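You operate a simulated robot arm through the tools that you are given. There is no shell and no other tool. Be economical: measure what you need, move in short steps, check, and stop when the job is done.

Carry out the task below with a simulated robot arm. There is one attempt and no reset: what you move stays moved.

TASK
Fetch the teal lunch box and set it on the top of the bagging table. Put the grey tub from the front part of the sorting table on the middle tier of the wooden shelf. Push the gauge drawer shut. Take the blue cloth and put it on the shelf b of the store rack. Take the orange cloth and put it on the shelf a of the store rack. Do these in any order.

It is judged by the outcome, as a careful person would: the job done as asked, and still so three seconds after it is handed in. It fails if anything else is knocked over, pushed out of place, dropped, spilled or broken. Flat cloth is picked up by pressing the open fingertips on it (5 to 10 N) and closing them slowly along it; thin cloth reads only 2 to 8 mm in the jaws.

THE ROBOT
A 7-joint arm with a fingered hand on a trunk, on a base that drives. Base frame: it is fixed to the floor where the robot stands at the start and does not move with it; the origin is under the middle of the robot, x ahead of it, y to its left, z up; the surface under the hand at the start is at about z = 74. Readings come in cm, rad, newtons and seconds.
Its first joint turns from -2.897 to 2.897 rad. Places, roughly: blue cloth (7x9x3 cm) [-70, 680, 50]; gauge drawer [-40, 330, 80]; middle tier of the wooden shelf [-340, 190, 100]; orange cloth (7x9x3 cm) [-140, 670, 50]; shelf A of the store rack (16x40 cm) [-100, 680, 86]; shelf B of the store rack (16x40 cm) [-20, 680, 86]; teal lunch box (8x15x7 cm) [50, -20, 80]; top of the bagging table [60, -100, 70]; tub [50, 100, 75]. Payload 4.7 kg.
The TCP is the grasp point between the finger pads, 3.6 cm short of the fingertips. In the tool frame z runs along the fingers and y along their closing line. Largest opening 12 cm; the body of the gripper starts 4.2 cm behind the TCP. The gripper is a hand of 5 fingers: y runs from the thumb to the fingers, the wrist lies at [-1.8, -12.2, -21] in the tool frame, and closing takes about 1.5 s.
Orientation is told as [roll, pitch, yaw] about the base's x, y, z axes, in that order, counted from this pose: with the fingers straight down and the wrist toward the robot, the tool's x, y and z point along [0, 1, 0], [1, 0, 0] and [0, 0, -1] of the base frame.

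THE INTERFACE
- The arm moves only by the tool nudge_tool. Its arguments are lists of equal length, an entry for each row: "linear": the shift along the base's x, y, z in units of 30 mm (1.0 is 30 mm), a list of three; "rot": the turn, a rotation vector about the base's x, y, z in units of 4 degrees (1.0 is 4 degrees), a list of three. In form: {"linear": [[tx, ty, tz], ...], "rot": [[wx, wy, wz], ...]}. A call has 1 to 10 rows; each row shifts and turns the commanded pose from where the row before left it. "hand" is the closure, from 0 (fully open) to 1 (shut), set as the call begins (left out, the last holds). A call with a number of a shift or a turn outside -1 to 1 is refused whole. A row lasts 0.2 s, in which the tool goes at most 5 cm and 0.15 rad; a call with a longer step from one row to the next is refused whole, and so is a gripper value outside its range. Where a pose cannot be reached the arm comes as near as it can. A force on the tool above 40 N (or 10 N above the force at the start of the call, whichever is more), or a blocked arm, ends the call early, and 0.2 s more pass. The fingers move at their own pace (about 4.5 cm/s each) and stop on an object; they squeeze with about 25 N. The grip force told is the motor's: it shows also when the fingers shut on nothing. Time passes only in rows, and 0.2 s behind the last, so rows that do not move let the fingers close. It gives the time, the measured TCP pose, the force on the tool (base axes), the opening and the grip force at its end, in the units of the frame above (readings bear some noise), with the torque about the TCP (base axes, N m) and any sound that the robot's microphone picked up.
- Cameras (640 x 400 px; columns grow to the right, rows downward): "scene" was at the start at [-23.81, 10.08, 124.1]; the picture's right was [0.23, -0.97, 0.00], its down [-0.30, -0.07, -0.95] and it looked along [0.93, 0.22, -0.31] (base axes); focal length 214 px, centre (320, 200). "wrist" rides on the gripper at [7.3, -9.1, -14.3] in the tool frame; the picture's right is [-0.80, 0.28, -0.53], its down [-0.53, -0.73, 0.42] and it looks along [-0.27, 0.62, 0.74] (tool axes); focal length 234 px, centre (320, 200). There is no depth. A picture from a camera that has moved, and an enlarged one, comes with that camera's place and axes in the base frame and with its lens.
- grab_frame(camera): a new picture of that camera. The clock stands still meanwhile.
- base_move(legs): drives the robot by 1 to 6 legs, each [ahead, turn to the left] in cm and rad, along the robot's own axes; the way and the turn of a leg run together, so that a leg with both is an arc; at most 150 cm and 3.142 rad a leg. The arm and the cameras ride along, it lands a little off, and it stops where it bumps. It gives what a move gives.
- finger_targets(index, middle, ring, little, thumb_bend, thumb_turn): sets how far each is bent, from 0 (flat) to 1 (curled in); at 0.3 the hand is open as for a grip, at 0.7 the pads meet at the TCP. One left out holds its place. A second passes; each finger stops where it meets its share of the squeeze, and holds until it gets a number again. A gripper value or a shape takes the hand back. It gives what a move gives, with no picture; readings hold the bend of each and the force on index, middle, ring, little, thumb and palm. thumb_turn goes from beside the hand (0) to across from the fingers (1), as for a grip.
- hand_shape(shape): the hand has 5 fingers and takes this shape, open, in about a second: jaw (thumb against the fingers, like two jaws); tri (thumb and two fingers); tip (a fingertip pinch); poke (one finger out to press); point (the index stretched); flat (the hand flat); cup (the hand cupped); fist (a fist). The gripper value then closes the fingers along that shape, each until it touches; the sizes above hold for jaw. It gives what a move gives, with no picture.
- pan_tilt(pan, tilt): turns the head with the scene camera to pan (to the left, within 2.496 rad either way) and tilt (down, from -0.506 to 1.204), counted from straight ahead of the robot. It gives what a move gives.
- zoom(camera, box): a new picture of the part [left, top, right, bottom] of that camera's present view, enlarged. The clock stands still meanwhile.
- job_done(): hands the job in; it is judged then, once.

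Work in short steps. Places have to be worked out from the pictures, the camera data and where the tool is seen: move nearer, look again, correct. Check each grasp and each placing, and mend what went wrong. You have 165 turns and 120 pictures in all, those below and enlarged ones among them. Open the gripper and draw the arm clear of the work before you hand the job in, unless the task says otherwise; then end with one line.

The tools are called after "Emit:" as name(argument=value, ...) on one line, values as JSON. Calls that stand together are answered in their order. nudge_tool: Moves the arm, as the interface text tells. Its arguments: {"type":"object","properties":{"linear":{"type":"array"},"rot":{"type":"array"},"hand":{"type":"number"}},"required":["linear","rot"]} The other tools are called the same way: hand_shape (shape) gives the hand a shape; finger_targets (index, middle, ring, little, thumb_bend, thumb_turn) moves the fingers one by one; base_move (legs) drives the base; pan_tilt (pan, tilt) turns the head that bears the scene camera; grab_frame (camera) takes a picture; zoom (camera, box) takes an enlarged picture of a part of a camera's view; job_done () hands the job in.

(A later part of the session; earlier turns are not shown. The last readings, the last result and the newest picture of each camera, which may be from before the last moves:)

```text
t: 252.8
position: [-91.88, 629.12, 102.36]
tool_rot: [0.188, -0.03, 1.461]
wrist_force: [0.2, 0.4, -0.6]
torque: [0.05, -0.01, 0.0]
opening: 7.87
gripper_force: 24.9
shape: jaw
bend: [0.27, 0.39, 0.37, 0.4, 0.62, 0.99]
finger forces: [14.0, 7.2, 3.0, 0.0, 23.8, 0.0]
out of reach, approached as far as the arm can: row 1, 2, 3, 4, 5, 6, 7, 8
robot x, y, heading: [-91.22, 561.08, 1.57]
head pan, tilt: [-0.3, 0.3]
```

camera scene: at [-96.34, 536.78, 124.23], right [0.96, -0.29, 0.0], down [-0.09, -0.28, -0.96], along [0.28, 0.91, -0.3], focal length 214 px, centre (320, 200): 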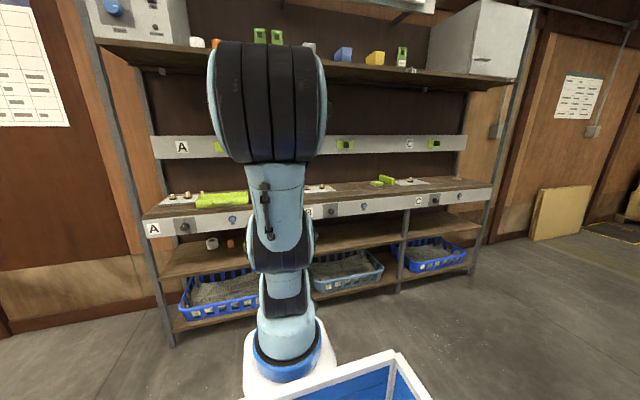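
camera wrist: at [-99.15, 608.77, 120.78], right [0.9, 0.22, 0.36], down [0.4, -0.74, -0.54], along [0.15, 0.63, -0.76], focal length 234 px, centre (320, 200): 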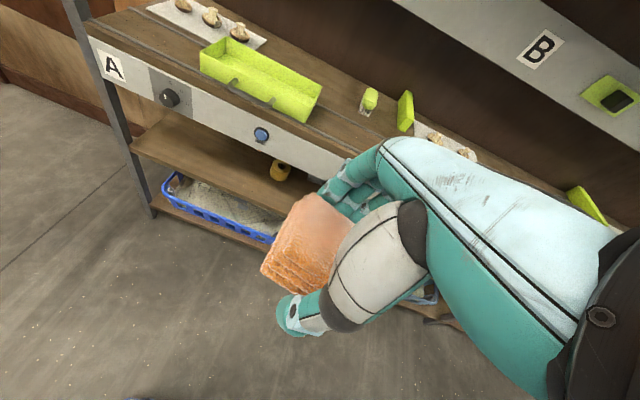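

The arm sits at a joint limit. I try going back toward the known-good tilt (+X) and further out, then see if it frees.

Emit:
nudge_tool(linear=[[0, 0.3, 0], [0, 0.3, 0], [0, 0.3, 0], [0, 0.3, 0], [0, 0.3, 0], [0, 0.3, 0], [0, 0, 0], [0, 0, 0]], rot=[[0.9, -0.5, 0.2], [0.9, -0.5, 0.2], [0.9, -0.5, 0.2], [0.9, -0.5, 0.2], [0.9, -0.5, 0.2], [0, -0.3, 0.2], [0, 0, 0], [0, 0, 0]])

Emit:
pan_tilt(pan=0.0, tilt=0.1)

Emit:
grab_frame(camera="scene")

```text
t: 254.6
position: [-91.65, 634.58, 102.6]
tool_rot: [0.005, -0.356, 1.584]
wrist_force: [-0.2, -0.3, -1.0]
torque: [-0.02, -0.01, 0.0]
opening: 7.91
gripper_force: 25.0
shape: jaw
bend: [0.27, 0.39, 0.37, 0.4, 0.62, 0.99]
finger forces: [14.0, 7.0, 3.1, 0.0, 23.7, 0.1]
robot x, y, heading: [-91.15, 561.08, 1.577]
head pan, tilt: [-0.3, 0.3]
```

```text
t: 255.4
position: [-91.72, 634.54, 102.39]
tool_rot: [0.006, -0.358, 1.586]
wrist_force: [-0.2, -0.2, -0.3]
torque: [0.04, -0.02, -0.02]
opening: 7.9
gripper_force: 25.1
shape: jaw
bend: [0.27, 0.39, 0.37, 0.4, 0.62, 0.99]
finger forces: [14.0, 7.0, 3.0, 0.0, 23.6, 0.0]
robot x, y, heading: [-91.18, 560.86, 1.568]
head pan, tilt: [0.0, 0.099]
```

```text
34 pictures are left
camera scene: at [-99.1, 537.07, 126.09], right [1.0, 0.0, 0.0], down [0.0, -0.1, -0.99], along [0.0, 0.99, -0.1], focal length 214 px, centre (320, 200)
```

scene: 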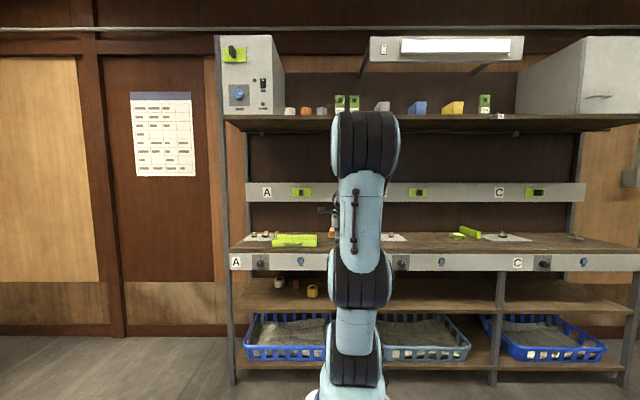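

Freed at 20° tilt. The cloth was gripped at 17° tilt, so that suits placing. I drive 27 cm forward so the cloth comes over the free patch.

Emit:
base_move(legs=[[27, 0]])

Emit:
nudge_tool(linear=[[0.2, 0.4, -0.2], [0.2, 0.4, -0.2], [0.1, 0.4, -0.2], [0, 0.4, -0.2], [0, 0, 0]], rot=[[-0.6, 0, 0], [-0.6, 0, 0], [-0.6, 0, 0], [-0.6, 0, 0], [0, 0, 0]])

Emit:
grab_frame(camera="wrist")

```text
t: 257.3
position: [-91.76, 661.31, 102.53]
tool_rot: [0.005, -0.356, 1.586]
wrist_force: [0.1, 0.5, -0.2]
torque: [0.02, 0.01, -0.01]
opening: 7.89
gripper_force: 24.5
shape: jaw
bend: [0.27, 0.39, 0.37, 0.4, 0.62, 0.99]
finger forces: [14.0, 7.1, 2.9, 0.0, 23.6, 0.0]
robot x, y, heading: [-91.44, 587.95, 1.574]
head pan, tilt: [0.0, 0.099]
```

```text
t: 258.5
position: [-90.35, 666.13, 100.12]
tool_rot: [0.012, -0.189, 1.586]
wrist_force: [0.5, 0.2, -0.7]
torque: [-0.02, 0.02, 0.02]
opening: 7.87
gripper_force: 24.7
shape: jaw
bend: [0.27, 0.39, 0.37, 0.4, 0.62, 0.99]
finger forces: [14.0, 7.1, 3.0, 0.0, 23.7, 0.0]
robot x, y, heading: [-90.93, 587.53, 1.571]
head pan, tilt: [0.0, 0.099]
```

```text
33 pictures are left
camera wrist: at [-97.29, 654.35, 112.61], right [0.81, 0.19, 0.56], down [0.54, -0.63, -0.56], along [0.25, 0.75, -0.61], focal length 234 px, centre (320, 200)
```

wrist: 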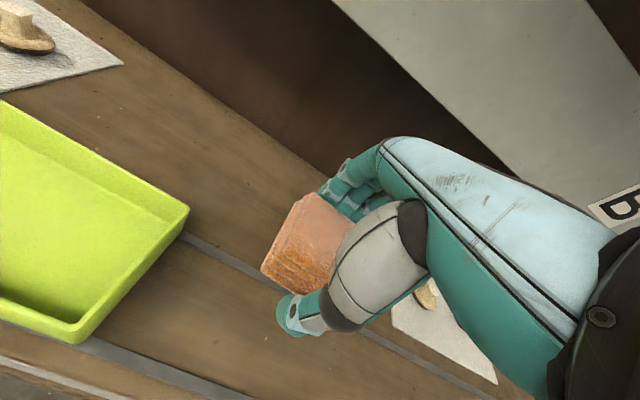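

Good. I shift 2.6 cm back from the soap behind and lower toward the shelf.

Emit:
nudge_tool(linear=[[0.1, -0.45, 0], [0.1, -0.45, 0], [0, 0, -0.6], [0, 0, -0.6], [0, 0, -0.6], [0, 0, -0.5], [0, 0, -0.3], [0, 0, 0]], rot=[[0, 0, 0], [0, 0, 0], [0, 0, 0], [0, 0, 0], [0, 0, 0], [0, 0, 0], [0, 0, 0], [0, 0, 0]])

Emit:
grab_frame(camera="wrist")

```text
t: 260.3
position: [-89.72, 663.49, 92.39]
tool_rot: [0.009, -0.186, 1.585]
wrist_force: [0.1, 0.7, 0.3]
torque: [0.02, 0.0, 0.01]
opening: 7.88
gripper_force: 25.2
shape: jaw
bend: [0.27, 0.39, 0.37, 0.4, 0.62, 0.99]
finger forces: [14.0, 7.1, 3.0, 0.0, 23.5, 0.0]
robot x, y, heading: [-91.03, 587.31, 1.572]
head pan, tilt: [0.0, 0.099]
```

```text
32 pictures are left
camera wrist: at [-96.78, 651.68, 104.85], right [0.81, 0.19, 0.56], down [0.54, -0.63, -0.56], along [0.25, 0.75, -0.61], focal length 234 px, centre (320, 200)
```

wrist: 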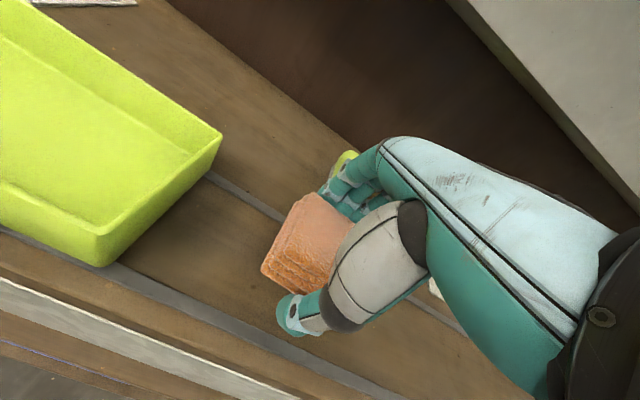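

Emit:
nudge_tool(linear=[[0, 0, -0.25], [0, 0, -0.15], [0, 0, -0.15], [0, 0, 0]], rot=[[0, 0, 0], [0, 0, 0], [0, 0, 0], [0, 0, 0]])

```text
t: 261.3
position: [-89.67, 663.29, 90.67]
tool_rot: [0.01, -0.187, 1.586]
wrist_force: [-0.2, -0.1, -0.6]
torque: [-0.03, 0.0, 0.0]
opening: 7.89
gripper_force: 24.9
shape: jaw
bend: [0.27, 0.39, 0.37, 0.4, 0.62, 0.99]
finger forces: [14.0, 7.1, 3.1, 0.1, 23.5, 0.0]
robot x, y, heading: [-91.42, 587.48, 1.578]
head pan, tilt: [0.0, 0.099]
```

Emit:
nudge_tool(linear=[[0, 0, -0.12], [0, 0, -0.12], [0, 0, -0.12], [0, 0, 0]], rot=[[0, 0, 0], [0, 0, 0], [0, 0, 0], [0, 0, 0]])

Emit:
grab_frame(camera="wrist")

```text
t: 262.0
position: [-89.75, 663.6, 90.56]
tool_rot: [0.007, -0.2, 1.581]
wrist_force: [0.1, -1.3, 9.2]
torque: [-0.51, 0.05, 0.04]
opening: 7.76
gripper_force: 25.0
shape: jaw
bend: [0.27, 0.4, 0.37, 0.4, 0.63, 0.99]
finger forces: [14.0, 7.3, 3.4, 0.0, 33.3, 0.0]
robot x, y, heading: [-91.39, 587.89, 1.575]
head pan, tilt: [0.0, 0.099]
stopped in row 3: the force on the tool passed its limit at 46 N (the readings are from after the stop); the commanded pose is now the measured one
```

```text
31 pictures are left
camera wrist: at [-96.78, 651.68, 102.88], right [0.81, 0.18, 0.56], down [0.54, -0.63, -0.57], along [0.25, 0.76, -0.6], focal length 234 px, centre (320, 200)
```

wrist: 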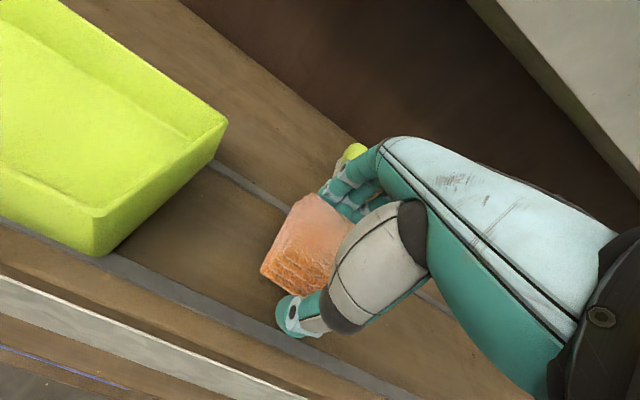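

The thumb touches the shelf; the cloth bottom is ≈1 cm up. I open the hand slowly while rising a touch.

Emit:
nudge_tool(linear=[[0, 0, 0.1], [0, 0, 0.05], [0, 0, 0.05], [0, 0, 0], [0, 0, 0]], rot=[[0, 0, 0], [0, 0, 0], [0, 0, 0], [0, 0, 0], [0, 0, 0]], hand=0.15)

Emit:
grab_frame(camera="wrist")

```text
t: 263.2
position: [-89.7, 663.5, 90.85]
tool_rot: [0.008, -0.198, 1.585]
wrist_force: [0.0, -0.7, 0.1]
torque: [0.0, 0.0, -0.01]
opening: 10.17
gripper_force: 0.0
shape: jaw
bend: [0.26, 0.33, 0.31, 0.32, 0.47, 0.99]
finger forces: [0.1, 0.0, 0.0, 0.0, 0.1, 0.0]
robot x, y, heading: [-91.39, 587.52, 1.571]
head pan, tilt: [0.0, 0.099]
```

```text
30 pictures are left
camera wrist: at [-96.77, 651.65, 103.34], right [0.81, 0.18, 0.56], down [0.54, -0.63, -0.56], along [0.25, 0.76, -0.6], focal length 234 px, centre (320, 200)
```

wrist: 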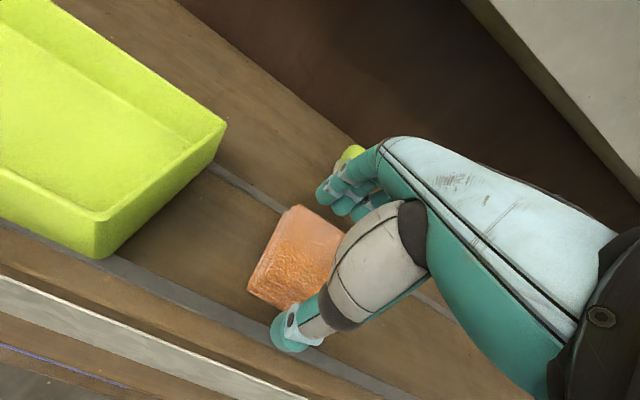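

The cloth lies flat but near the shelf's front; to be well within shelf A (centre ≈(-100,680)) I regrasp it and set it deeper, at about (-98,678), right-behind the tray and left of the soap.

Emit:
nudge_tool(linear=[[0, -0.25, -0.1], [0, 0, 0], [0, 0, 0], [0, 0, 0], [0, 0, 0], [0, 0, 0], [0, 0, 0]], rot=[[0, 0, 0], [0, 0, 0], [0, 0, 0], [0, 0, 0], [0, 0, 0], [0, 0, 0], [0, 0, 0]], hand=1)

Emit:
nudge_tool(linear=[[0, 0, 0.5], [0, 0, 0.7], [0, 0, 0.8], [0, 0, 0.8], [0, 0, 0]], rot=[[0, 0, 0], [0, 0, 0], [0, 0, 0], [0, 0, 0], [0, 0, 0]])

Emit:
grab_frame(camera="wrist")

```text
t: 264.8
position: [-89.61, 662.83, 90.76]
tool_rot: [0.009, -0.2, 1.585]
wrist_force: [-1.1, -0.3, 14.8]
torque: [0.59, -0.18, 0.0]
opening: 8.3
gripper_force: 24.3
shape: jaw
bend: [0.26, 0.37, 0.37, 0.42, 0.61, 0.99]
finger forces: [13.4, 7.7, 7.1, 0.0, 21.5, 0.0]
robot x, y, heading: [-91.12, 588.09, 1.569]
head pan, tilt: [0.0, 0.099]
```

```text
t: 266.0
position: [-89.7, 662.67, 99.1]
tool_rot: [0.009, -0.197, 1.582]
wrist_force: [-0.6, -0.7, -0.7]
torque: [-0.02, -0.02, 0.03]
opening: 7.83
gripper_force: 25.1
shape: jaw
bend: [0.27, 0.37, 0.39, 0.42, 0.64, 1.0]
finger forces: [15.0, 10.4, 0.1, 0.1, 18.5, 0.0]
robot x, y, heading: [-91.29, 587.85, 1.572]
head pan, tilt: [0.0, 0.099]
```

```text
29 pictures are left
camera wrist: at [-96.69, 650.88, 111.4], right [0.81, 0.18, 0.56], down [0.54, -0.63, -0.56], along [0.25, 0.76, -0.6], focal length 234 px, centre (320, 200)
```

wrist: 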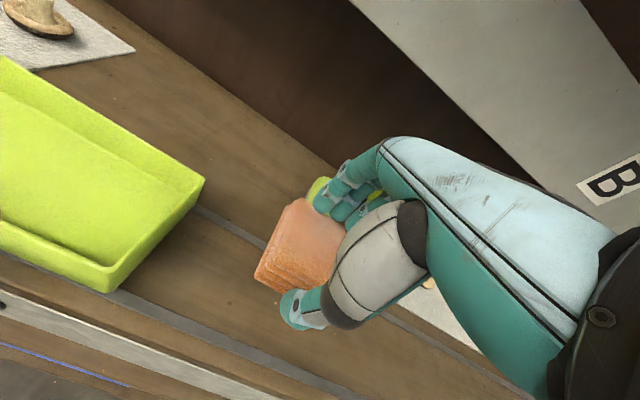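

Held again. I carry it to (-99,677).

Emit:
nudge_tool(linear=[[-0.4, 0.7, 0], [-0.4, 0.7, 0], [-0.4, 0.7, 0], [-0.4, 0.7, 0], [-0.4, 0.7, 0], [-0.4, 0.7, 0], [-0.4, 0.7, 0], [0, 0, 0]], rot=[[0, 0, 0], [0, 0, 0], [0, 0, 0], [0, 0, 0], [0, 0, 0], [0, 0, 0], [0, 0, 0], [0, 0, 0]])

Emit:
nudge_tool(linear=[[0, 0, -0.6], [0, 0, -0.6], [0, 0, -0.6], [0, 0, -0.5], [0, 0, -0.2], [0, 0, 0]], rot=[[0, 0, 0], [0, 0, 0], [0, 0, 0], [0, 0, 0], [0, 0, 0], [0, 0, 0]])

Emit:
grab_frame(camera="wrist")

```text
t: 267.8
position: [-95.31, 673.35, 95.09]
tool_rot: [0.028, -0.242, 1.602]
wrist_force: [0.2, 0.6, -0.9]
torque: [0.0, 0.0, -0.01]
opening: 7.81
gripper_force: 25.3
shape: jaw
bend: [0.27, 0.37, 0.39, 0.42, 0.64, 1.0]
finger forces: [14.6, 9.9, 0.1, 0.1, 18.5, 0.0]
out of reach, approached as far as the arm can: row 2, 3, 4, 5, 7
robot x, y, heading: [-91.37, 587.44, 1.576]
head pan, tilt: [0.0, 0.099]
```

```text
t: 268.6
position: [-95.43, 673.95, 90.8]
tool_rot: [0.023, -0.262, 1.599]
wrist_force: [-0.3, -2.0, 9.9]
torque: [0.19, -0.09, -0.02]
opening: 7.81
gripper_force: 25.4
shape: jaw
bend: [0.28, 0.37, 0.39, 0.42, 0.64, 1.0]
finger forces: [15.2, 14.5, 0.8, 0.1, 19.1, 0.0]
robot x, y, heading: [-91.22, 587.61, 1.571]
head pan, tilt: [0.0, 0.099]
stopped in row 4: the force on the tool passed its limit at 51 N (the readings are from after the stop); the commanded pose is now the measured one
```

```text
28 pictures are left
camera wrist: at [-102.01, 661.06, 102.48], right [0.81, 0.16, 0.56], down [0.54, -0.58, -0.61], along [0.23, 0.8, -0.56], focal length 234 px, centre (320, 200)
```

wrist: 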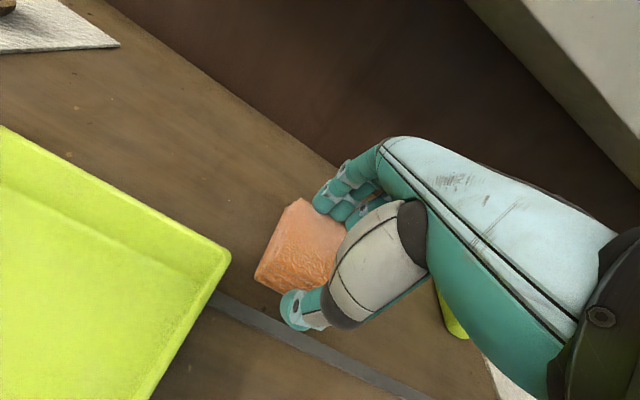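

The cloth touches down at about (-97,674). To keep the little finger clear of the soap when opening, I lift 1 cm and shift 2.5 cm left first.

Emit:
nudge_tool(linear=[[0, 0, 0.35], [-0.4, 0.1, 0], [-0.45, 0.1, 0], [0, 0, 0]], rot=[[0.3, 0, 0], [0.3, 0, 0], [0, 0, 0], [0, 0, 0]])

Emit:
nudge_tool(linear=[[0, 0, -0.15], [0, 0, -0.1], [0, 0, 0]], rot=[[0, 0, 0], [0, 0, 0], [0, 0, 0]])

Emit:
nudge_tool(linear=[[0, 0, 0.1], [0, 0, 0.05], [0, 0, 0], [0, 0, 0], [0, 0, 0]], rot=[[0, 0, 0], [0, 0, 0], [0, 0, 0], [0, 0, 0], [0, 0, 0]], hand=0.15)

Emit:
grab_frame(camera="wrist")

```text
t: 269.6
position: [-97.94, 674.37, 91.77]
tool_rot: [0.022, -0.302, 1.601]
wrist_force: [-0.6, 0.3, -1.1]
torque: [-0.04, 0.0, -0.02]
opening: 7.84
gripper_force: 24.8
shape: jaw
bend: [0.28, 0.37, 0.39, 0.42, 0.64, 1.0]
finger forces: [14.5, 9.6, 0.0, 0.1, 18.0, 0.0]
robot x, y, heading: [-91.19, 587.51, 1.574]
head pan, tilt: [0.0, 0.099]
```

```text
t: 270.4
position: [-97.9, 674.5, 90.99]
tool_rot: [0.023, -0.302, 1.599]
wrist_force: [-0.8, 0.0, 3.5]
torque: [-0.1, -0.04, -0.04]
opening: 7.82
gripper_force: 24.8
shape: jaw
bend: [0.28, 0.37, 0.39, 0.42, 0.64, 1.0]
finger forces: [15.8, 10.3, 0.1, 0.0, 18.8, 0.0]
robot x, y, heading: [-91.36, 587.61, 1.577]
head pan, tilt: [0.0, 0.099]
```

```text
t: 271.6
position: [-97.89, 674.31, 91.36]
tool_rot: [0.022, -0.301, 1.6]
wrist_force: [0.0, 0.4, -0.4]
torque: [0.04, 0.01, -0.02]
opening: 10.16
gripper_force: 0.1
shape: jaw
bend: [0.26, 0.33, 0.31, 0.32, 0.47, 0.99]
finger forces: [0.1, 0.0, 0.1, 0.0, 0.0, 0.1]
robot x, y, heading: [-91.5, 587.74, 1.575]
head pan, tilt: [0.0, 0.099]
```

```text
27 pictures are left
camera wrist: at [-104.56, 661.2, 102.52], right [0.81, 0.14, 0.57], down [0.54, -0.55, -0.63], along [0.23, 0.82, -0.53], focal length 234 px, centre (320, 200)
```

wrist: 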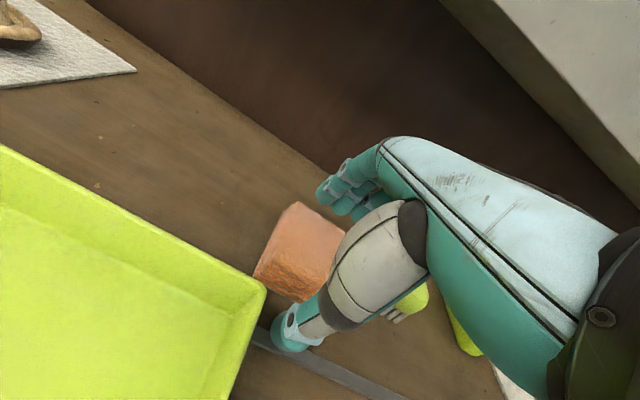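

Released at about (-99,674); soap-brush untouched. I lift straight up and withdraw.

Emit:
nudge_tool(linear=[[0, 0, 0.4], [0, 0, 0.7], [0, 0, 0.8], [0, 0, 0.8], [0, 0, 0.6], [0, -0.8, 0], [0, -1, 0], [0, -1, 0], [0, -1, 0], [0, -1, 0]], rot=[[0, 0, 0], [0, 0, 0], [0, 0, 0], [0, 0, 0], [0, 0, 0], [0, 0, 0], [0, 0, 0], [0, 0, 0], [0, 0, 0], [0, 0, 0]])

Emit:
grab_frame(camera="wrist")

```text
t: 273.9
position: [-97.84, 660.32, 100.45]
tool_rot: [0.022, -0.3, 1.6]
wrist_force: [1.3, 0.1, -0.1]
torque: [-0.02, 0.01, 0.0]
opening: 10.18
gripper_force: 0.1
shape: jaw
bend: [0.26, 0.33, 0.31, 0.32, 0.47, 0.99]
finger forces: [0.0, 0.0, 0.0, 0.1, 0.0, 0.0]
out of reach, approached as far as the arm can: row 3
robot x, y, heading: [-91.49, 587.76, 1.576]
head pan, tilt: [0.0, 0.099]
```

```text
26 pictures are left
camera wrist: at [-104.55, 647.04, 111.59], right [0.81, 0.14, 0.57], down [0.54, -0.56, -0.63], along [0.23, 0.82, -0.53], focal length 234 px, centre (320, 200)
```

wrist: 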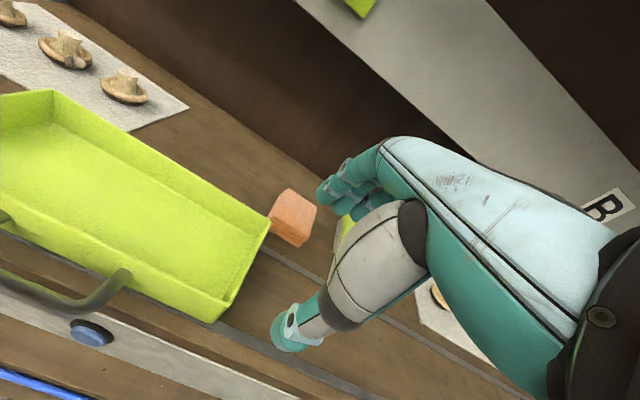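

Orange cloth done. The blue one lies at about (-70,677) behind the rack's middle front post (x≈-73.5), so I'll approach obliquely from the right. I drive there, heading ≈1.88.

Emit:
base_move(legs=[[-29, 0], [0, -1.571], [60, 0], [0, 1.88]])

Emit:
grab_frame(camera="wrist")

Emit:
pan_tilt(pan=0.25, tilt=0.45)

Emit:
grab_frame(camera="scene")

```text
t: 287.3
position: [-58.59, 624.97, 100.48]
tool_rot: [0.023, -0.301, 1.902]
wrist_force: [0.2, -0.1, 0.2]
torque: [0.04, -0.03, 0.01]
opening: 10.18
gripper_force: 0.1
shape: jaw
bend: [0.26, 0.33, 0.31, 0.32, 0.47, 0.99]
finger forces: [0.0, 0.1, 0.1, 0.1, 0.0, 0.0]
robot x, y, heading: [-30.67, 557.77, 1.875]
head pan, tilt: [0.0, 0.099]
```

```text
25 pictures are left
camera wrist: at [-61.03, 610.4, 111.65], right [0.73, 0.38, 0.57], down [0.68, -0.37, -0.63], along [-0.03, 0.85, -0.53], focal length 234 px, centre (320, 200)
```

wrist: 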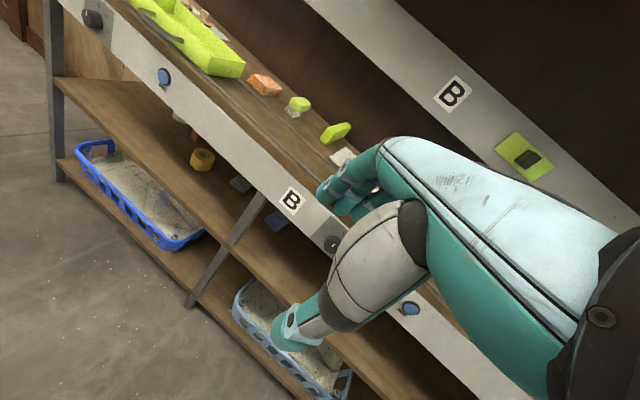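

```text
t: 288.1
position: [-58.65, 624.97, 100.47]
tool_rot: [0.023, -0.3, 1.903]
wrist_force: [0.1, -1.0, -0.3]
torque: [0.0, 0.0, 0.0]
opening: 10.19
gripper_force: 0.0
shape: jaw
bend: [0.26, 0.33, 0.31, 0.32, 0.47, 0.99]
finger forces: [0.0, 0.1, 0.0, 0.0, 0.0, 0.0]
robot x, y, heading: [-30.38, 557.92, 1.874]
head pan, tilt: [0.25, 0.45]
```

```text
24 pictures are left
camera scene: at [-33.14, 531.52, 122.85], right [0.85, 0.53, 0.0], down [0.23, -0.37, -0.9], along [-0.47, 0.77, -0.43], focal length 214 px, centre (320, 200)
```

scene: 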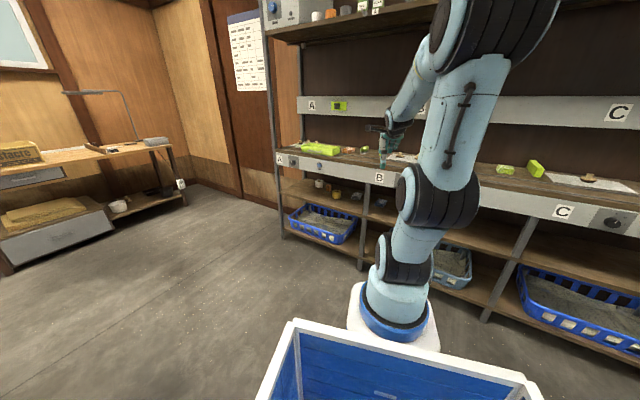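

Emit:
zoom(camera="scene", box=[330, 160, 426, 220])

Emit:
zoom(camera="wrist", box=[180, 150, 340, 250])

```text
6.67 times, centred on (378, 190) of scene
camera zoom: at [-33.14, 531.52, 122.85], right [0.85, 0.53, 0.0], down [0.23, -0.37, -0.9], along [-0.47, 0.77, -0.43], focal length 1430 px, centre (-67, 267)
```

zoom: 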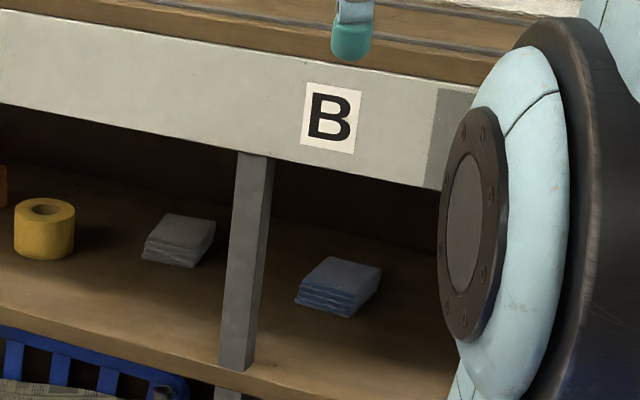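

```text
4.00 times, centred on (260, 200) of wrist
camera zoom: at [-61.03, 610.4, 111.65], right [0.73, 0.38, 0.57], down [0.68, -0.37, -0.63], along [-0.03, 0.85, -0.53], focal length 937 px, centre (560, 200)
```

zoom: 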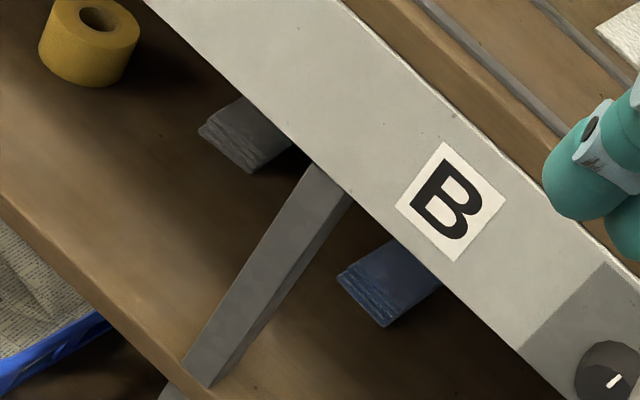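

Both views agree: the blue cloth has its front edge at y≈673, x -73..-67, back y≈682; the post is at (-74,655). I close the hand, tilt to 45°, go down and shift onto the oblique line.

Emit:
nudge_tool(linear=[[0.3, 0.1, -1], [0.3, 0.1, -1], [0.3, 0.1, -1], [0.3, 0.1, -1], [0.3, 0.1, -1], [0.3, 0.1, -1], [0.3, 0.1, -1], [0, 0, -1], [0, 0, -1], [0, 0, -1]], rot=[[0.94, 0.32, 0], [0.94, 0.32, 0], [0.94, 0.32, 0], [0.94, 0.32, 0], [0.94, 0.32, 0], [0.94, 0.32, 0], [0.94, 0.32, 0], [0, 0, 0], [0, 0, 0], [0, 0, 0]], hand=1)

Emit:
nudge_tool(linear=[[0, 0, -1], [0, 0, -1], [0, 0, -1], [0, 0, -1], [0, 0, 0], [0, 0, 0]], rot=[[0, 0, 0], [0, 0, 0], [0, 0, 0], [0, 0, 0], [0, 0, 0], [0, 0, 0]])

```text
t: 290.3
position: [-52.42, 627.09, 70.58]
tool_rot: [0.021, -0.788, 1.903]
wrist_force: [-0.4, 0.7, 0.6]
torque: [-0.03, -0.01, 0.03]
opening: 0.0
gripper_force: 24.7
shape: jaw
bend: [0.7, 0.7, 0.7, 0.7, 0.53, 1.0]
finger forces: [0.0, 0.0, 0.0, 0.0, 0.1, 0.1]
robot x, y, heading: [-30.62, 557.46, 1.88]
head pan, tilt: [0.25, 0.45]
```

```text
t: 291.7
position: [-52.23, 627.08, 58.75]
tool_rot: [0.02, -0.789, 1.906]
wrist_force: [0.1, -0.5, -0.3]
torque: [0.0, 0.0, -0.02]
opening: 0.0
gripper_force: 25.2
shape: jaw
bend: [0.7, 0.7, 0.7, 0.7, 0.53, 1.0]
finger forces: [0.0, 0.0, 0.1, 0.1, 0.0, 0.0]
robot x, y, heading: [-30.86, 557.1, 1.873]
head pan, tilt: [0.25, 0.45]
```

Lined up low. I drive 30 cm forward along the oblique line, then extend over the cloth.

Emit:
base_move(legs=[[30, 0]])

Emit:
grab_frame(camera="wrist")

```text
t: 293.7
position: [-60.72, 655.95, 58.74]
tool_rot: [0.019, -0.786, 1.896]
wrist_force: [0.6, 0.3, 0.3]
torque: [0.01, 0.0, 0.01]
opening: 0.0
gripper_force: 25.0
shape: jaw
bend: [0.7, 0.7, 0.7, 0.7, 0.53, 1.0]
finger forces: [0.0, 0.0, 0.1, 0.1, 0.1, 0.1]
robot x, y, heading: [-39.65, 586.56, 1.865]
head pan, tilt: [0.25, 0.45]
```

```text
21 pictures are left
camera wrist: at [-62.03, 637.76, 62.5], right [0.82, 0.11, 0.56], down [0.56, -0.03, -0.83], along [-0.07, 0.99, -0.09], focal length 234 px, centre (320, 200)
```

wrist: 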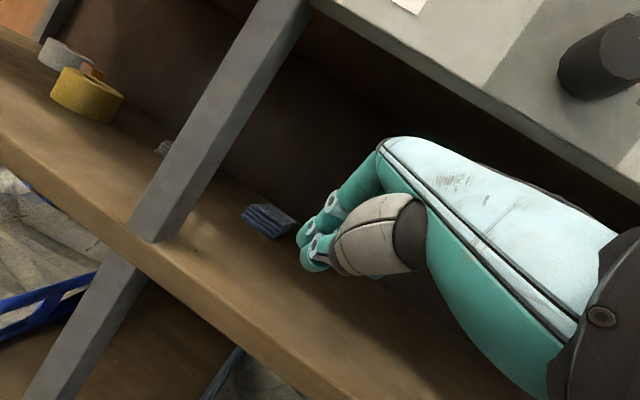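

Cloth position confirmed. I extend over and just behind it.

Emit:
nudge_tool(linear=[[-0.33, 0.92, 0], [-0.33, 0.92, 0], [-0.33, 0.92, 0], [-0.33, 0.92, 0], [-0.33, 0.92, 0], [-0.33, 0.92, 0], [-0.33, 0.92, 0], [-0.33, 0.92, 0], [-0.33, 0.92, 0], [-0.33, 0.92, 0]], rot=[[0, 0, 0], [0, 0, 0], [0, 0, 0], [0, 0, 0], [0, 0, 0], [0, 0, 0], [0, 0, 0], [0, 0, 0], [0, 0, 0], [0, 0, 0]])

Emit:
grab_frame(camera="wrist")

```text
t: 296.1
position: [-69.9, 676.81, 54.78]
tool_rot: [0.025, -0.738, 1.9]
wrist_force: [27.1, -56.9, 141.8]
torque: [3.74, 0.89, -0.37]
opening: 0.03
gripper_force: 25.4
shape: jaw
bend: [0.7, 0.66, 0.7, 0.7, 0.6, 1.0]
finger forces: [91.6, 51.7, 17.8, 0.1, 0.1, 0.1]
robot x, y, heading: [-38.01, 580.5, 1.936]
head pan, tilt: [0.25, 0.45]
stopped in row 10: the arm was blocked; the commanded pose is now the measured one
```

```text
20 pictures are left
camera wrist: at [-71.13, 658.91, 59.38], right [0.82, 0.14, 0.56], down [0.57, -0.07, -0.82], along [-0.08, 0.99, -0.13], focal length 234 px, centre (320, 200)
```

wrist: 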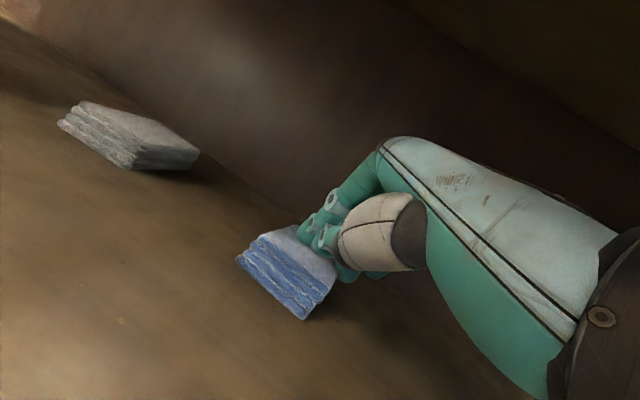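

The arm ran out of reach and sagged onto the cloth, pressing hard. I relieve it upward at once.

Emit:
nudge_tool(linear=[[0, 0, 0.3], [0, 0, 0.3], [0, 0, 0], [0, 0, 0]], rot=[[0, 0, 0], [0, 0, 0], [0, 0, 0], [0, 0, 0]])

```text
t: 296.5
position: [-70.79, 678.63, 54.71]
tool_rot: [0.014, -0.774, 1.912]
wrist_force: [20.9, -82.1, 121.7]
torque: [4.01, 1.9, -0.04]
opening: 0.0
gripper_force: 24.9
shape: jaw
bend: [0.7, 0.67, 0.7, 0.7, 0.6, 1.0]
finger forces: [92.4, 45.2, 16.7, 0.0, 0.0, 0.1]
robot x, y, heading: [-37.07, 576.38, 1.97]
head pan, tilt: [0.25, 0.45]
stopped in row 1: the arm was blocked; the commanded pose is now the measured one
```

The base is being pushed back while the arm is jammed; I withdraw by driving the base back a little.

Emit:
base_move(legs=[[-4, 0]])

Emit:
grab_frame(camera="wrist")

```text
t: 297.2
position: [-73.8, 684.36, 53.92]
tool_rot: [-0.021, -0.871, 1.952]
wrist_force: [42.2, -35.7, 124.2]
torque: [3.79, 0.52, -0.98]
opening: 0.0
gripper_force: 25.2
shape: jaw
bend: [0.7, 0.66, 0.7, 0.7, 0.62, 1.0]
finger forces: [72.4, 45.7, 35.6, 0.1, 0.0, 0.0]
robot x, y, heading: [-36.68, 572.47, 2.037]
head pan, tilt: [0.25, 0.45]
stopped in leg 1: the robot was blocked; the commanded pose is now the measured one
```

```text
19 pictures are left
camera wrist: at [-74.72, 666.07, 56.02], right [0.82, 0.07, 0.56], down [0.56, 0.06, -0.83], along [-0.09, 1.0, 0.0], focal length 234 px, centre (320, 200)
```

wrist: 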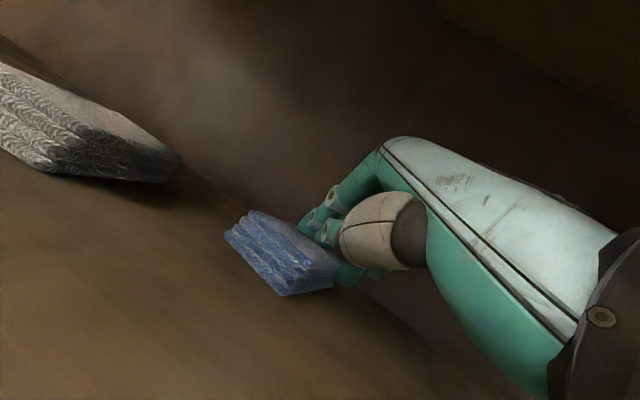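

The arm is wedged between tier and lip. I pull the hand back toward the robot in small steps with slight lift.

Emit:
nudge_tool(linear=[[0.15, -0.4, 0.1], [0.15, -0.4, 0.1], [0.15, -0.4, 0.1], [0, 0, 0]], rot=[[0, 0, 0], [0, 0, 0], [0, 0, 0], [0, 0, 0]])

```text
t: 297.5
position: [-74.72, 687.57, 53.7]
tool_rot: [-0.048, -0.909, 1.971]
wrist_force: [20.9, -43.8, 117.5]
torque: [3.17, 0.83, -0.17]
opening: 0.0
gripper_force: 24.7
shape: jaw
bend: [0.7, 0.66, 0.7, 0.7, 0.63, 1.0]
finger forces: [67.2, 50.8, 20.7, 0.1, 0.0, 0.1]
robot x, y, heading: [-36.29, 571.89, 2.055]
head pan, tilt: [0.25, 0.45]
stopped in row 1: the arm was blocked; the commanded pose is now the measured one
```

Emit:
nudge_tool(linear=[[0.4, -0.95, 0.5], [0.4, -0.95, 0.5], [0.4, -0.95, 0.3], [0.4, -0.95, 0]], rot=[[-0.5, -0.2, 0], [-0.5, -0.2, 0], [0, 0, 0], [0, 0, 0]])

Emit:
grab_frame(camera="scene")

```text
t: 297.8
position: [-75.31, 690.9, 53.16]
tool_rot: [-0.064, -0.946, 1.984]
wrist_force: [71.9, -127.7, 155.3]
torque: [4.37, 2.56, 1.5]
opening: 0.0
gripper_force: 25.2
shape: jaw
bend: [0.7, 0.7, 0.7, 0.7, 0.64, 1.0]
finger forces: [246.8, 8.8, 59.1, 0.0, 0.0, 0.0]
robot x, y, heading: [-36.34, 571.54, 2.05]
head pan, tilt: [0.25, 0.45]
stopped in row 1: the force on the tool passed its limit at 151 N (the readings are from after the stop); the commanded pose is now the measured one
```

```text
18 pictures are left
camera scene: at [-32.27, 541.0, 122.75], right [0.75, 0.67, 0.01], down [0.27, -0.29, -0.92], along [-0.61, 0.69, -0.4], focal length 214 px, centre (320, 200)
```

scene: 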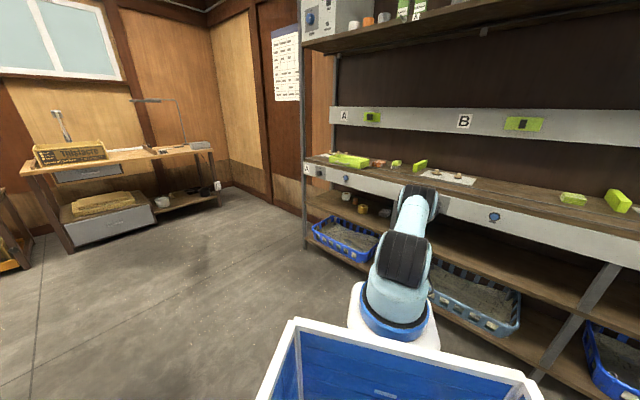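

The arm is nearly straight and leaning; I drag everything back with the base, which did move before.

Emit:
base_move(legs=[[-15, 0]])

```text
t: 298.6
position: [-77.65, 692.64, 55.2]
tool_rot: [-0.098, -0.96, 2.024]
wrist_force: [97.6, -352.5, 74.4]
torque: [-4.39, -1.74, -3.61]
opening: 0.0
gripper_force: 25.6
shape: jaw
bend: [0.7, 0.7, 0.7, 0.7, 0.63, 0.99]
finger forces: [0.1, 0.1, 18.8, 13.8, 406.4, 0.1]
robot x, y, heading: [-35.94, 570.97, 2.061]
head pan, tilt: [0.25, 0.45]
stopped in leg 1: the robot was blocked; the commanded pose is now the measured one
```

Emit:
nudge_tool(linear=[[0, 0, 0]], rot=[[0, 0, 0]])

```text
t: 298.9
position: [-77.8, 692.55, 55.1]
tool_rot: [-0.098, -0.917, 2.018]
wrist_force: [74.3, -259.7, 120.1]
torque: [-1.69, 0.12, -1.91]
opening: 0.01
gripper_force: 24.8
shape: jaw
bend: [0.7, 0.7, 0.7, 0.7, 0.61, 1.0]
finger forces: [167.1, 0.1, 15.7, 11.9, 285.4, 0.1]
robot x, y, heading: [-35.56, 570.25, 2.068]
head pan, tilt: [0.25, 0.45]
stopped in row 1: the arm was blocked; the commanded pose is now the measured one
```

Emit:
nudge_tool(linear=[[0.4, -0.8, 0], [0.4, -0.8, 0], [0.4, -0.8, 0], [0.4, -0.8, 0]], rot=[[0, 0, 0], [0, 0, 0], [0, 0, 0], [0, 0, 0]])

```text
t: 299.2
position: [-77.47, 691.7, 54.38]
tool_rot: [-0.1, -0.873, 2.015]
wrist_force: [33.7, -99.6, 182.6]
torque: [3.02, 2.96, 0.49]
opening: 0.04
gripper_force: 24.5
shape: jaw
bend: [0.7, 0.7, 0.7, 0.7, 0.57, 1.0]
finger forces: [324.5, 0.1, 4.0, 0.0, 0.0, 0.1]
robot x, y, heading: [-35.43, 570.12, 2.058]
head pan, tilt: [0.25, 0.45]
stopped in row 1: the arm was blocked; the commanded pose is now the measured one
```

It responds now (wall force dropping). I continue backward with some lift.

Emit:
nudge_tool(linear=[[0.4, -0.9, 0.6], [0.4, -0.9, 0.3], [0.4, -0.9, 0.2], [0.4, -0.9, 0]], rot=[[0, 0, 0], [0, 0, 0], [0, 0, 0], [0, 0, 0]])

Emit:
nudge_tool(linear=[[0.4, -0.9, 0.6], [0.4, -0.9, 0.3], [0.4, -0.9, 0.2], [0.4, -0.9, 0]], rot=[[0, 0, 0], [0, 0, 0], [0, 0, 0], [0, 0, 0]])

```text
t: 299.6
position: [-76.85, 690.78, 53.71]
tool_rot: [-0.103, -0.825, 2.013]
wrist_force: [29.5, -115.6, 207.5]
torque: [5.44, 4.5, 1.62]
opening: 0.0
gripper_force: 25.3
shape: jaw
bend: [0.7, 0.7, 0.7, 0.7, 0.61, 1.0]
finger forces: [359.1, 11.6, 0.0, 0.1, 0.0, 0.0]
robot x, y, heading: [-35.05, 569.28, 2.038]
head pan, tilt: [0.25, 0.45]
stopped in row 1: the arm was blocked; the commanded pose is now the measured one
```

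```text
t: 299.9
position: [-76.75, 688.68, 51.29]
tool_rot: [-0.107, -0.76, 2.021]
wrist_force: [18.4, -61.7, 201.3]
torque: [8.63, 3.05, 0.05]
opening: 2.57
gripper_force: 25.1
shape: jaw
bend: [0.4, 0.61, 0.71, 0.7, 0.71, 1.0]
finger forces: [83.6, 89.5, 13.8, 0.0, 43.1, 0.0]
robot x, y, heading: [-34.73, 567.31, 2.02]
head pan, tilt: [0.25, 0.45]
stopped in row 1: the arm was blocked; the commanded pose is now the measured one
```

The wrist is being pressed down as the tilt decreases; I flatten the hand (more tilt, lower wrist) while pulling back.

Emit:
nudge_tool(linear=[[0.2, -0.5, 0.4], [0.3, -0.7, 0.2], [0.4, -0.9, 0], [0.4, -0.9, 0]], rot=[[0.9, 0.43, 0], [0.9, 0.43, 0], [0.9, 0.43, 0], [0, 0, 0]])

Emit:
nudge_tool(linear=[[0.2, -0.5, 0.4], [0.3, -0.7, 0.2], [0.4, -0.9, 0], [0.4, -0.9, 0]], rot=[[0.9, 0.43, 0], [0.9, 0.43, 0], [0.9, 0.43, 0], [0, 0, 0]])

Emit:
pan_tilt(pan=0.1, tilt=0.7)

Emit:
grab_frame(camera="scene")

```text
t: 300.2
position: [-77.62, 688.07, 50.23]
tool_rot: [-0.108, -0.738, 2.027]
wrist_force: [13.9, -52.7, 220.1]
torque: [9.39, 2.23, -0.43]
opening: 2.52
gripper_force: 24.7
shape: jaw
bend: [0.3, 0.53, 0.51, 0.7, 0.73, 1.0]
finger forces: [85.3, 70.0, 10.3, 26.7, 49.1, 0.0]
robot x, y, heading: [-34.64, 567.37, 2.02]
head pan, tilt: [0.25, 0.45]
stopped in row 1: the arm was blocked; the commanded pose is now the measured one
```

```text
t: 300.6
position: [-77.19, 687.53, 49.17]
tool_rot: [-0.1, -0.712, 2.019]
wrist_force: [22.7, -67.1, 217.1]
torque: [10.9, 3.91, -0.24]
opening: 5.21
gripper_force: 24.6
shape: jaw
bend: [0.23, 0.43, 0.37, 0.53, 0.79, 1.0]
finger forces: [35.5, 84.5, 13.9, 15.9, 73.5, 0.1]
robot x, y, heading: [-34.72, 566.93, 2.008]
head pan, tilt: [0.25, 0.45]
stopped in row 1: the arm was blocked; the commanded pose is now the measured one
```

```text
t: 301.3
position: [-77.06, 687.05, 48.22]
tool_rot: [-0.105, -0.704, 2.023]
wrist_force: [26.8, -37.7, 216.7]
torque: [9.79, 3.79, -1.69]
opening: 5.24
gripper_force: 25.0
shape: jaw
bend: [0.17, 0.33, 0.3, 0.43, 0.8, 1.0]
finger forces: [24.3, 73.7, 17.6, 18.0, 126.7, 0.0]
robot x, y, heading: [-34.45, 566.79, 1.983]
head pan, tilt: [0.099, 0.7]
```

```text
17 pictures are left
camera scene: at [-28.62, 531.68, 120.36], right [0.87, 0.49, 0.01], down [0.29, -0.5, -0.82], along [-0.39, 0.71, -0.58], focal length 214 px, centre (320, 200)
```

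scene: 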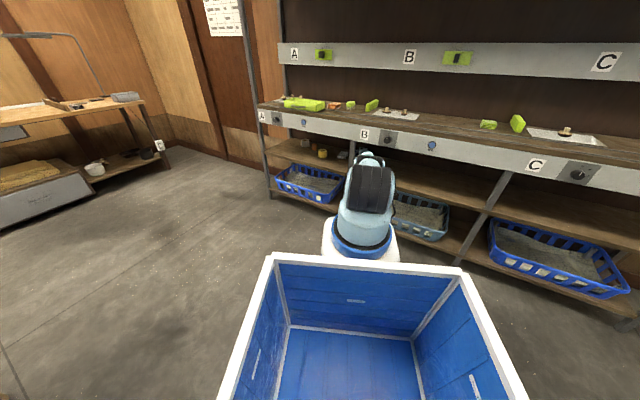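

The arm is sagging with its weight on the hand. I try to drag it out with short base moves backward.

Emit:
base_move(legs=[[-5, 0]])

Emit:
base_move(legs=[[-5, 0]])

```text
t: 302.1
position: [-78.27, 687.13, 47.98]
tool_rot: [-0.12, -0.76, 2.034]
wrist_force: [18.3, -22.3, 162.6]
torque: [7.45, 3.27, -0.91]
opening: 5.3
gripper_force: 25.4
shape: jaw
bend: [0.18, 0.37, 0.32, 0.42, 0.81, 1.0]
finger forces: [33.1, 63.0, 9.6, 4.5, 79.3, 0.0]
robot x, y, heading: [-33.85, 566.26, 1.985]
head pan, tilt: [0.099, 0.7]
stopped in leg 1: the robot was blocked; the commanded pose is now the measured one
```

```text
t: 303.0
position: [-77.99, 685.66, 48.05]
tool_rot: [-0.125, -0.774, 2.051]
wrist_force: [5.0, 51.2, 139.4]
torque: [1.7, 2.53, -0.65]
opening: 5.31
gripper_force: 25.2
shape: jaw
bend: [0.19, 0.4, 0.33, 0.42, 0.79, 1.0]
finger forces: [32.2, 31.8, 3.8, 1.6, 91.6, 0.0]
robot x, y, heading: [-31.66, 561.95, 1.986]
head pan, tilt: [0.099, 0.7]
```

That worked: the base moved back freely and the load is falling. I continue.

Emit:
base_move(legs=[[-6, 0]])

Emit:
base_move(legs=[[-6, 0]])

Emit:
grab_frame(camera="wrist")

```text
t: 303.9
position: [-76.97, 683.45, 49.05]
tool_rot: [-0.141, -0.821, 2.063]
wrist_force: [-11.5, 28.6, 98.1]
torque: [3.55, 1.95, 0.16]
opening: 2.54
gripper_force: 25.2
shape: jaw
bend: [0.25, 0.5, 0.42, 0.54, 0.79, 1.0]
finger forces: [27.9, 29.7, 3.1, 1.5, 48.5, 0.1]
robot x, y, heading: [-29.43, 555.84, 1.986]
head pan, tilt: [0.099, 0.7]
```

```text
t: 305.0
position: [-75.24, 680.11, 53.67]
tool_rot: [-0.15, -0.886, 2.071]
wrist_force: [-1.2, 3.3, 12.4]
torque: [0.4, 0.3, 0.0]
opening: 0.02
gripper_force: 25.0
shape: jaw
bend: [0.7, 0.7, 0.7, 0.7, 0.66, 1.0]
finger forces: [15.7, 2.2, 0.0, 0.1, 0.0, 0.0]
robot x, y, heading: [-27.8, 551.11, 1.986]
head pan, tilt: [0.099, 0.7]
stopped in leg 1: the force on the tool passed its limit at 251 N (the readings are from after the stop); the commanded pose is now the measured one
```

```text
16 pictures are left
camera wrist: at [-75.88, 661.59, 54.86], right [0.78, 0.07, 0.62], down [0.61, 0.11, -0.78], along [-0.12, 0.99, 0.04], focal length 234 px, centre (320, 200)
```

wrist: 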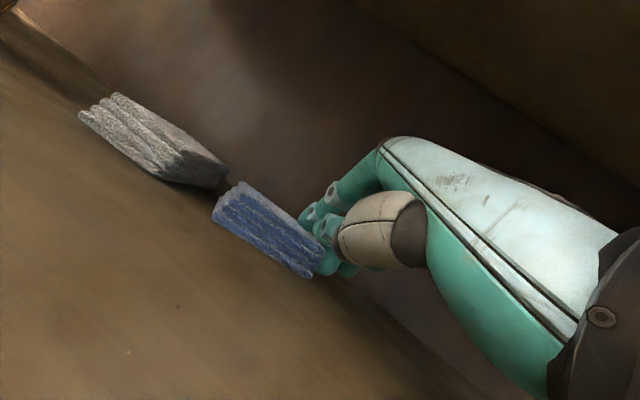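

Freed: only 12 N now. The blue cloth was turned a little and sits just left of the fingertips. I retreat with the base (arm stays low), then look.

Emit:
base_move(legs=[[-8, 0]])

Emit:
grab_frame(camera="wrist")

```text
t: 305.7
position: [-74.93, 679.71, 54.35]
tool_rot: [-0.153, -0.891, 2.071]
wrist_force: [-4.6, 9.9, -3.1]
torque: [0.64, -0.04, -0.82]
opening: 0.01
gripper_force: 25.1
shape: jaw
bend: [0.7, 0.7, 0.7, 0.7, 0.65, 1.0]
finger forces: [0.0, 0.1, 0.0, 0.1, 0.1, 0.0]
robot x, y, heading: [-26.82, 550.45, 1.988]
head pan, tilt: [0.099, 0.7]
stopped in leg 1: the force on the tool passed its limit at 304 N (the readings are from after the stop); the commanded pose is now the measured one
```

```text
15 pictures are left
camera wrist: at [-75.56, 661.29, 55.37], right [0.78, 0.06, 0.62], down [0.61, 0.11, -0.78], along [-0.12, 0.99, 0.05], focal length 234 px, centre (320, 200)
```

wrist: 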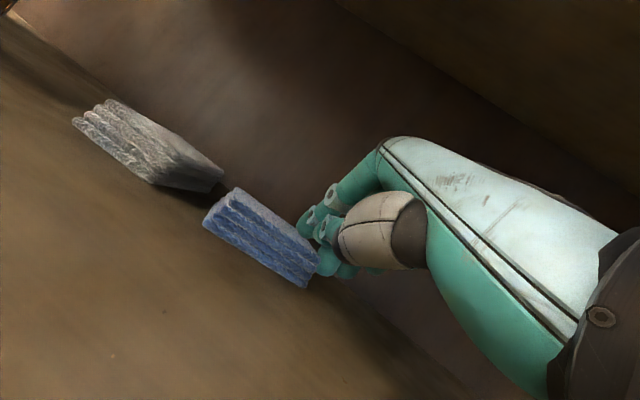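

The spike comes from the wrist-camera bracket catching behind the post. I swing the arm right by turning the base slightly, then retreat.

Emit:
base_move(legs=[[0, -0.07]])

```text
t: 306.6
position: [-65.56, 682.87, 54.21]
tool_rot: [-0.153, -0.892, 2.002]
wrist_force: [-0.2, -0.3, -0.3]
torque: [-0.03, 0.0, -0.02]
opening: 0.03
gripper_force: 25.1
shape: jaw
bend: [0.7, 0.7, 0.7, 0.7, 0.65, 1.0]
finger forces: [0.0, 0.1, 0.1, 0.1, 0.0, 0.0]
robot x, y, heading: [-27.13, 550.33, 1.911]
head pan, tilt: [0.099, 0.7]
```

Clear of everything (zero force). Now I back out 22 cm.

Emit:
base_move(legs=[[-22, 0]])

Emit:
nudge_tool(linear=[[0.1, -0.3, 0.3], [0.2, -0.6, 0.3], [0.3, -0.9, 0.3], [0.3, -0.9, 0.3], [0.3, -0.9, 0], [0.3, -0.9, 0], [0, 0, 0]], rot=[[0, 0, 0], [0, 0, 0], [0, 0, 0], [0, 0, 0], [0, 0, 0], [0, 0, 0], [0, 0, 0]])

Emit:
grab_frame(camera="wrist")

```text
t: 308.3
position: [-58.18, 661.41, 54.26]
tool_rot: [-0.154, -0.891, 2.001]
wrist_force: [0.1, 1.0, -0.6]
torque: [0.01, -0.01, -0.01]
opening: 0.0
gripper_force: 25.1
shape: jaw
bend: [0.7, 0.7, 0.7, 0.7, 0.65, 1.0]
finger forces: [0.1, 0.0, 0.0, 0.0, 0.1, 0.0]
robot x, y, heading: [-19.46, 529.31, 1.911]
head pan, tilt: [0.099, 0.7]
```

```text
t: 309.9
position: [-57.6, 660.55, 54.9]
tool_rot: [-0.154, -0.893, 2.001]
wrist_force: [0.0, 0.1, -0.2]
torque: [-0.03, 0.02, 0.0]
opening: 0.0
gripper_force: 25.3
shape: jaw
bend: [0.7, 0.7, 0.7, 0.7, 0.65, 1.0]
finger forces: [0.0, 0.0, 0.0, 0.0, 0.0, 0.0]
out of reach, approached as far as the arm can: row 2, 3, 4, 5, 6
robot x, y, heading: [-19.37, 529.55, 1.909]
head pan, tilt: [0.099, 0.7]
```

```text
14 pictures are left
camera wrist: at [-59.54, 642.25, 56.05], right [0.78, 0.0, 0.62], down [0.62, 0.07, -0.78], along [-0.05, 1.0, 0.05], focal length 234 px, centre (320, 200)
```

wrist: 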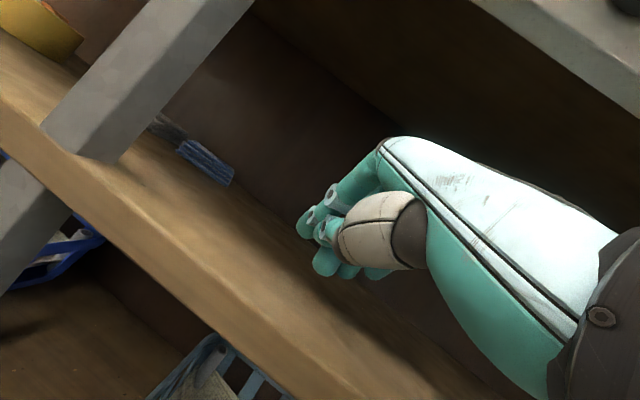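

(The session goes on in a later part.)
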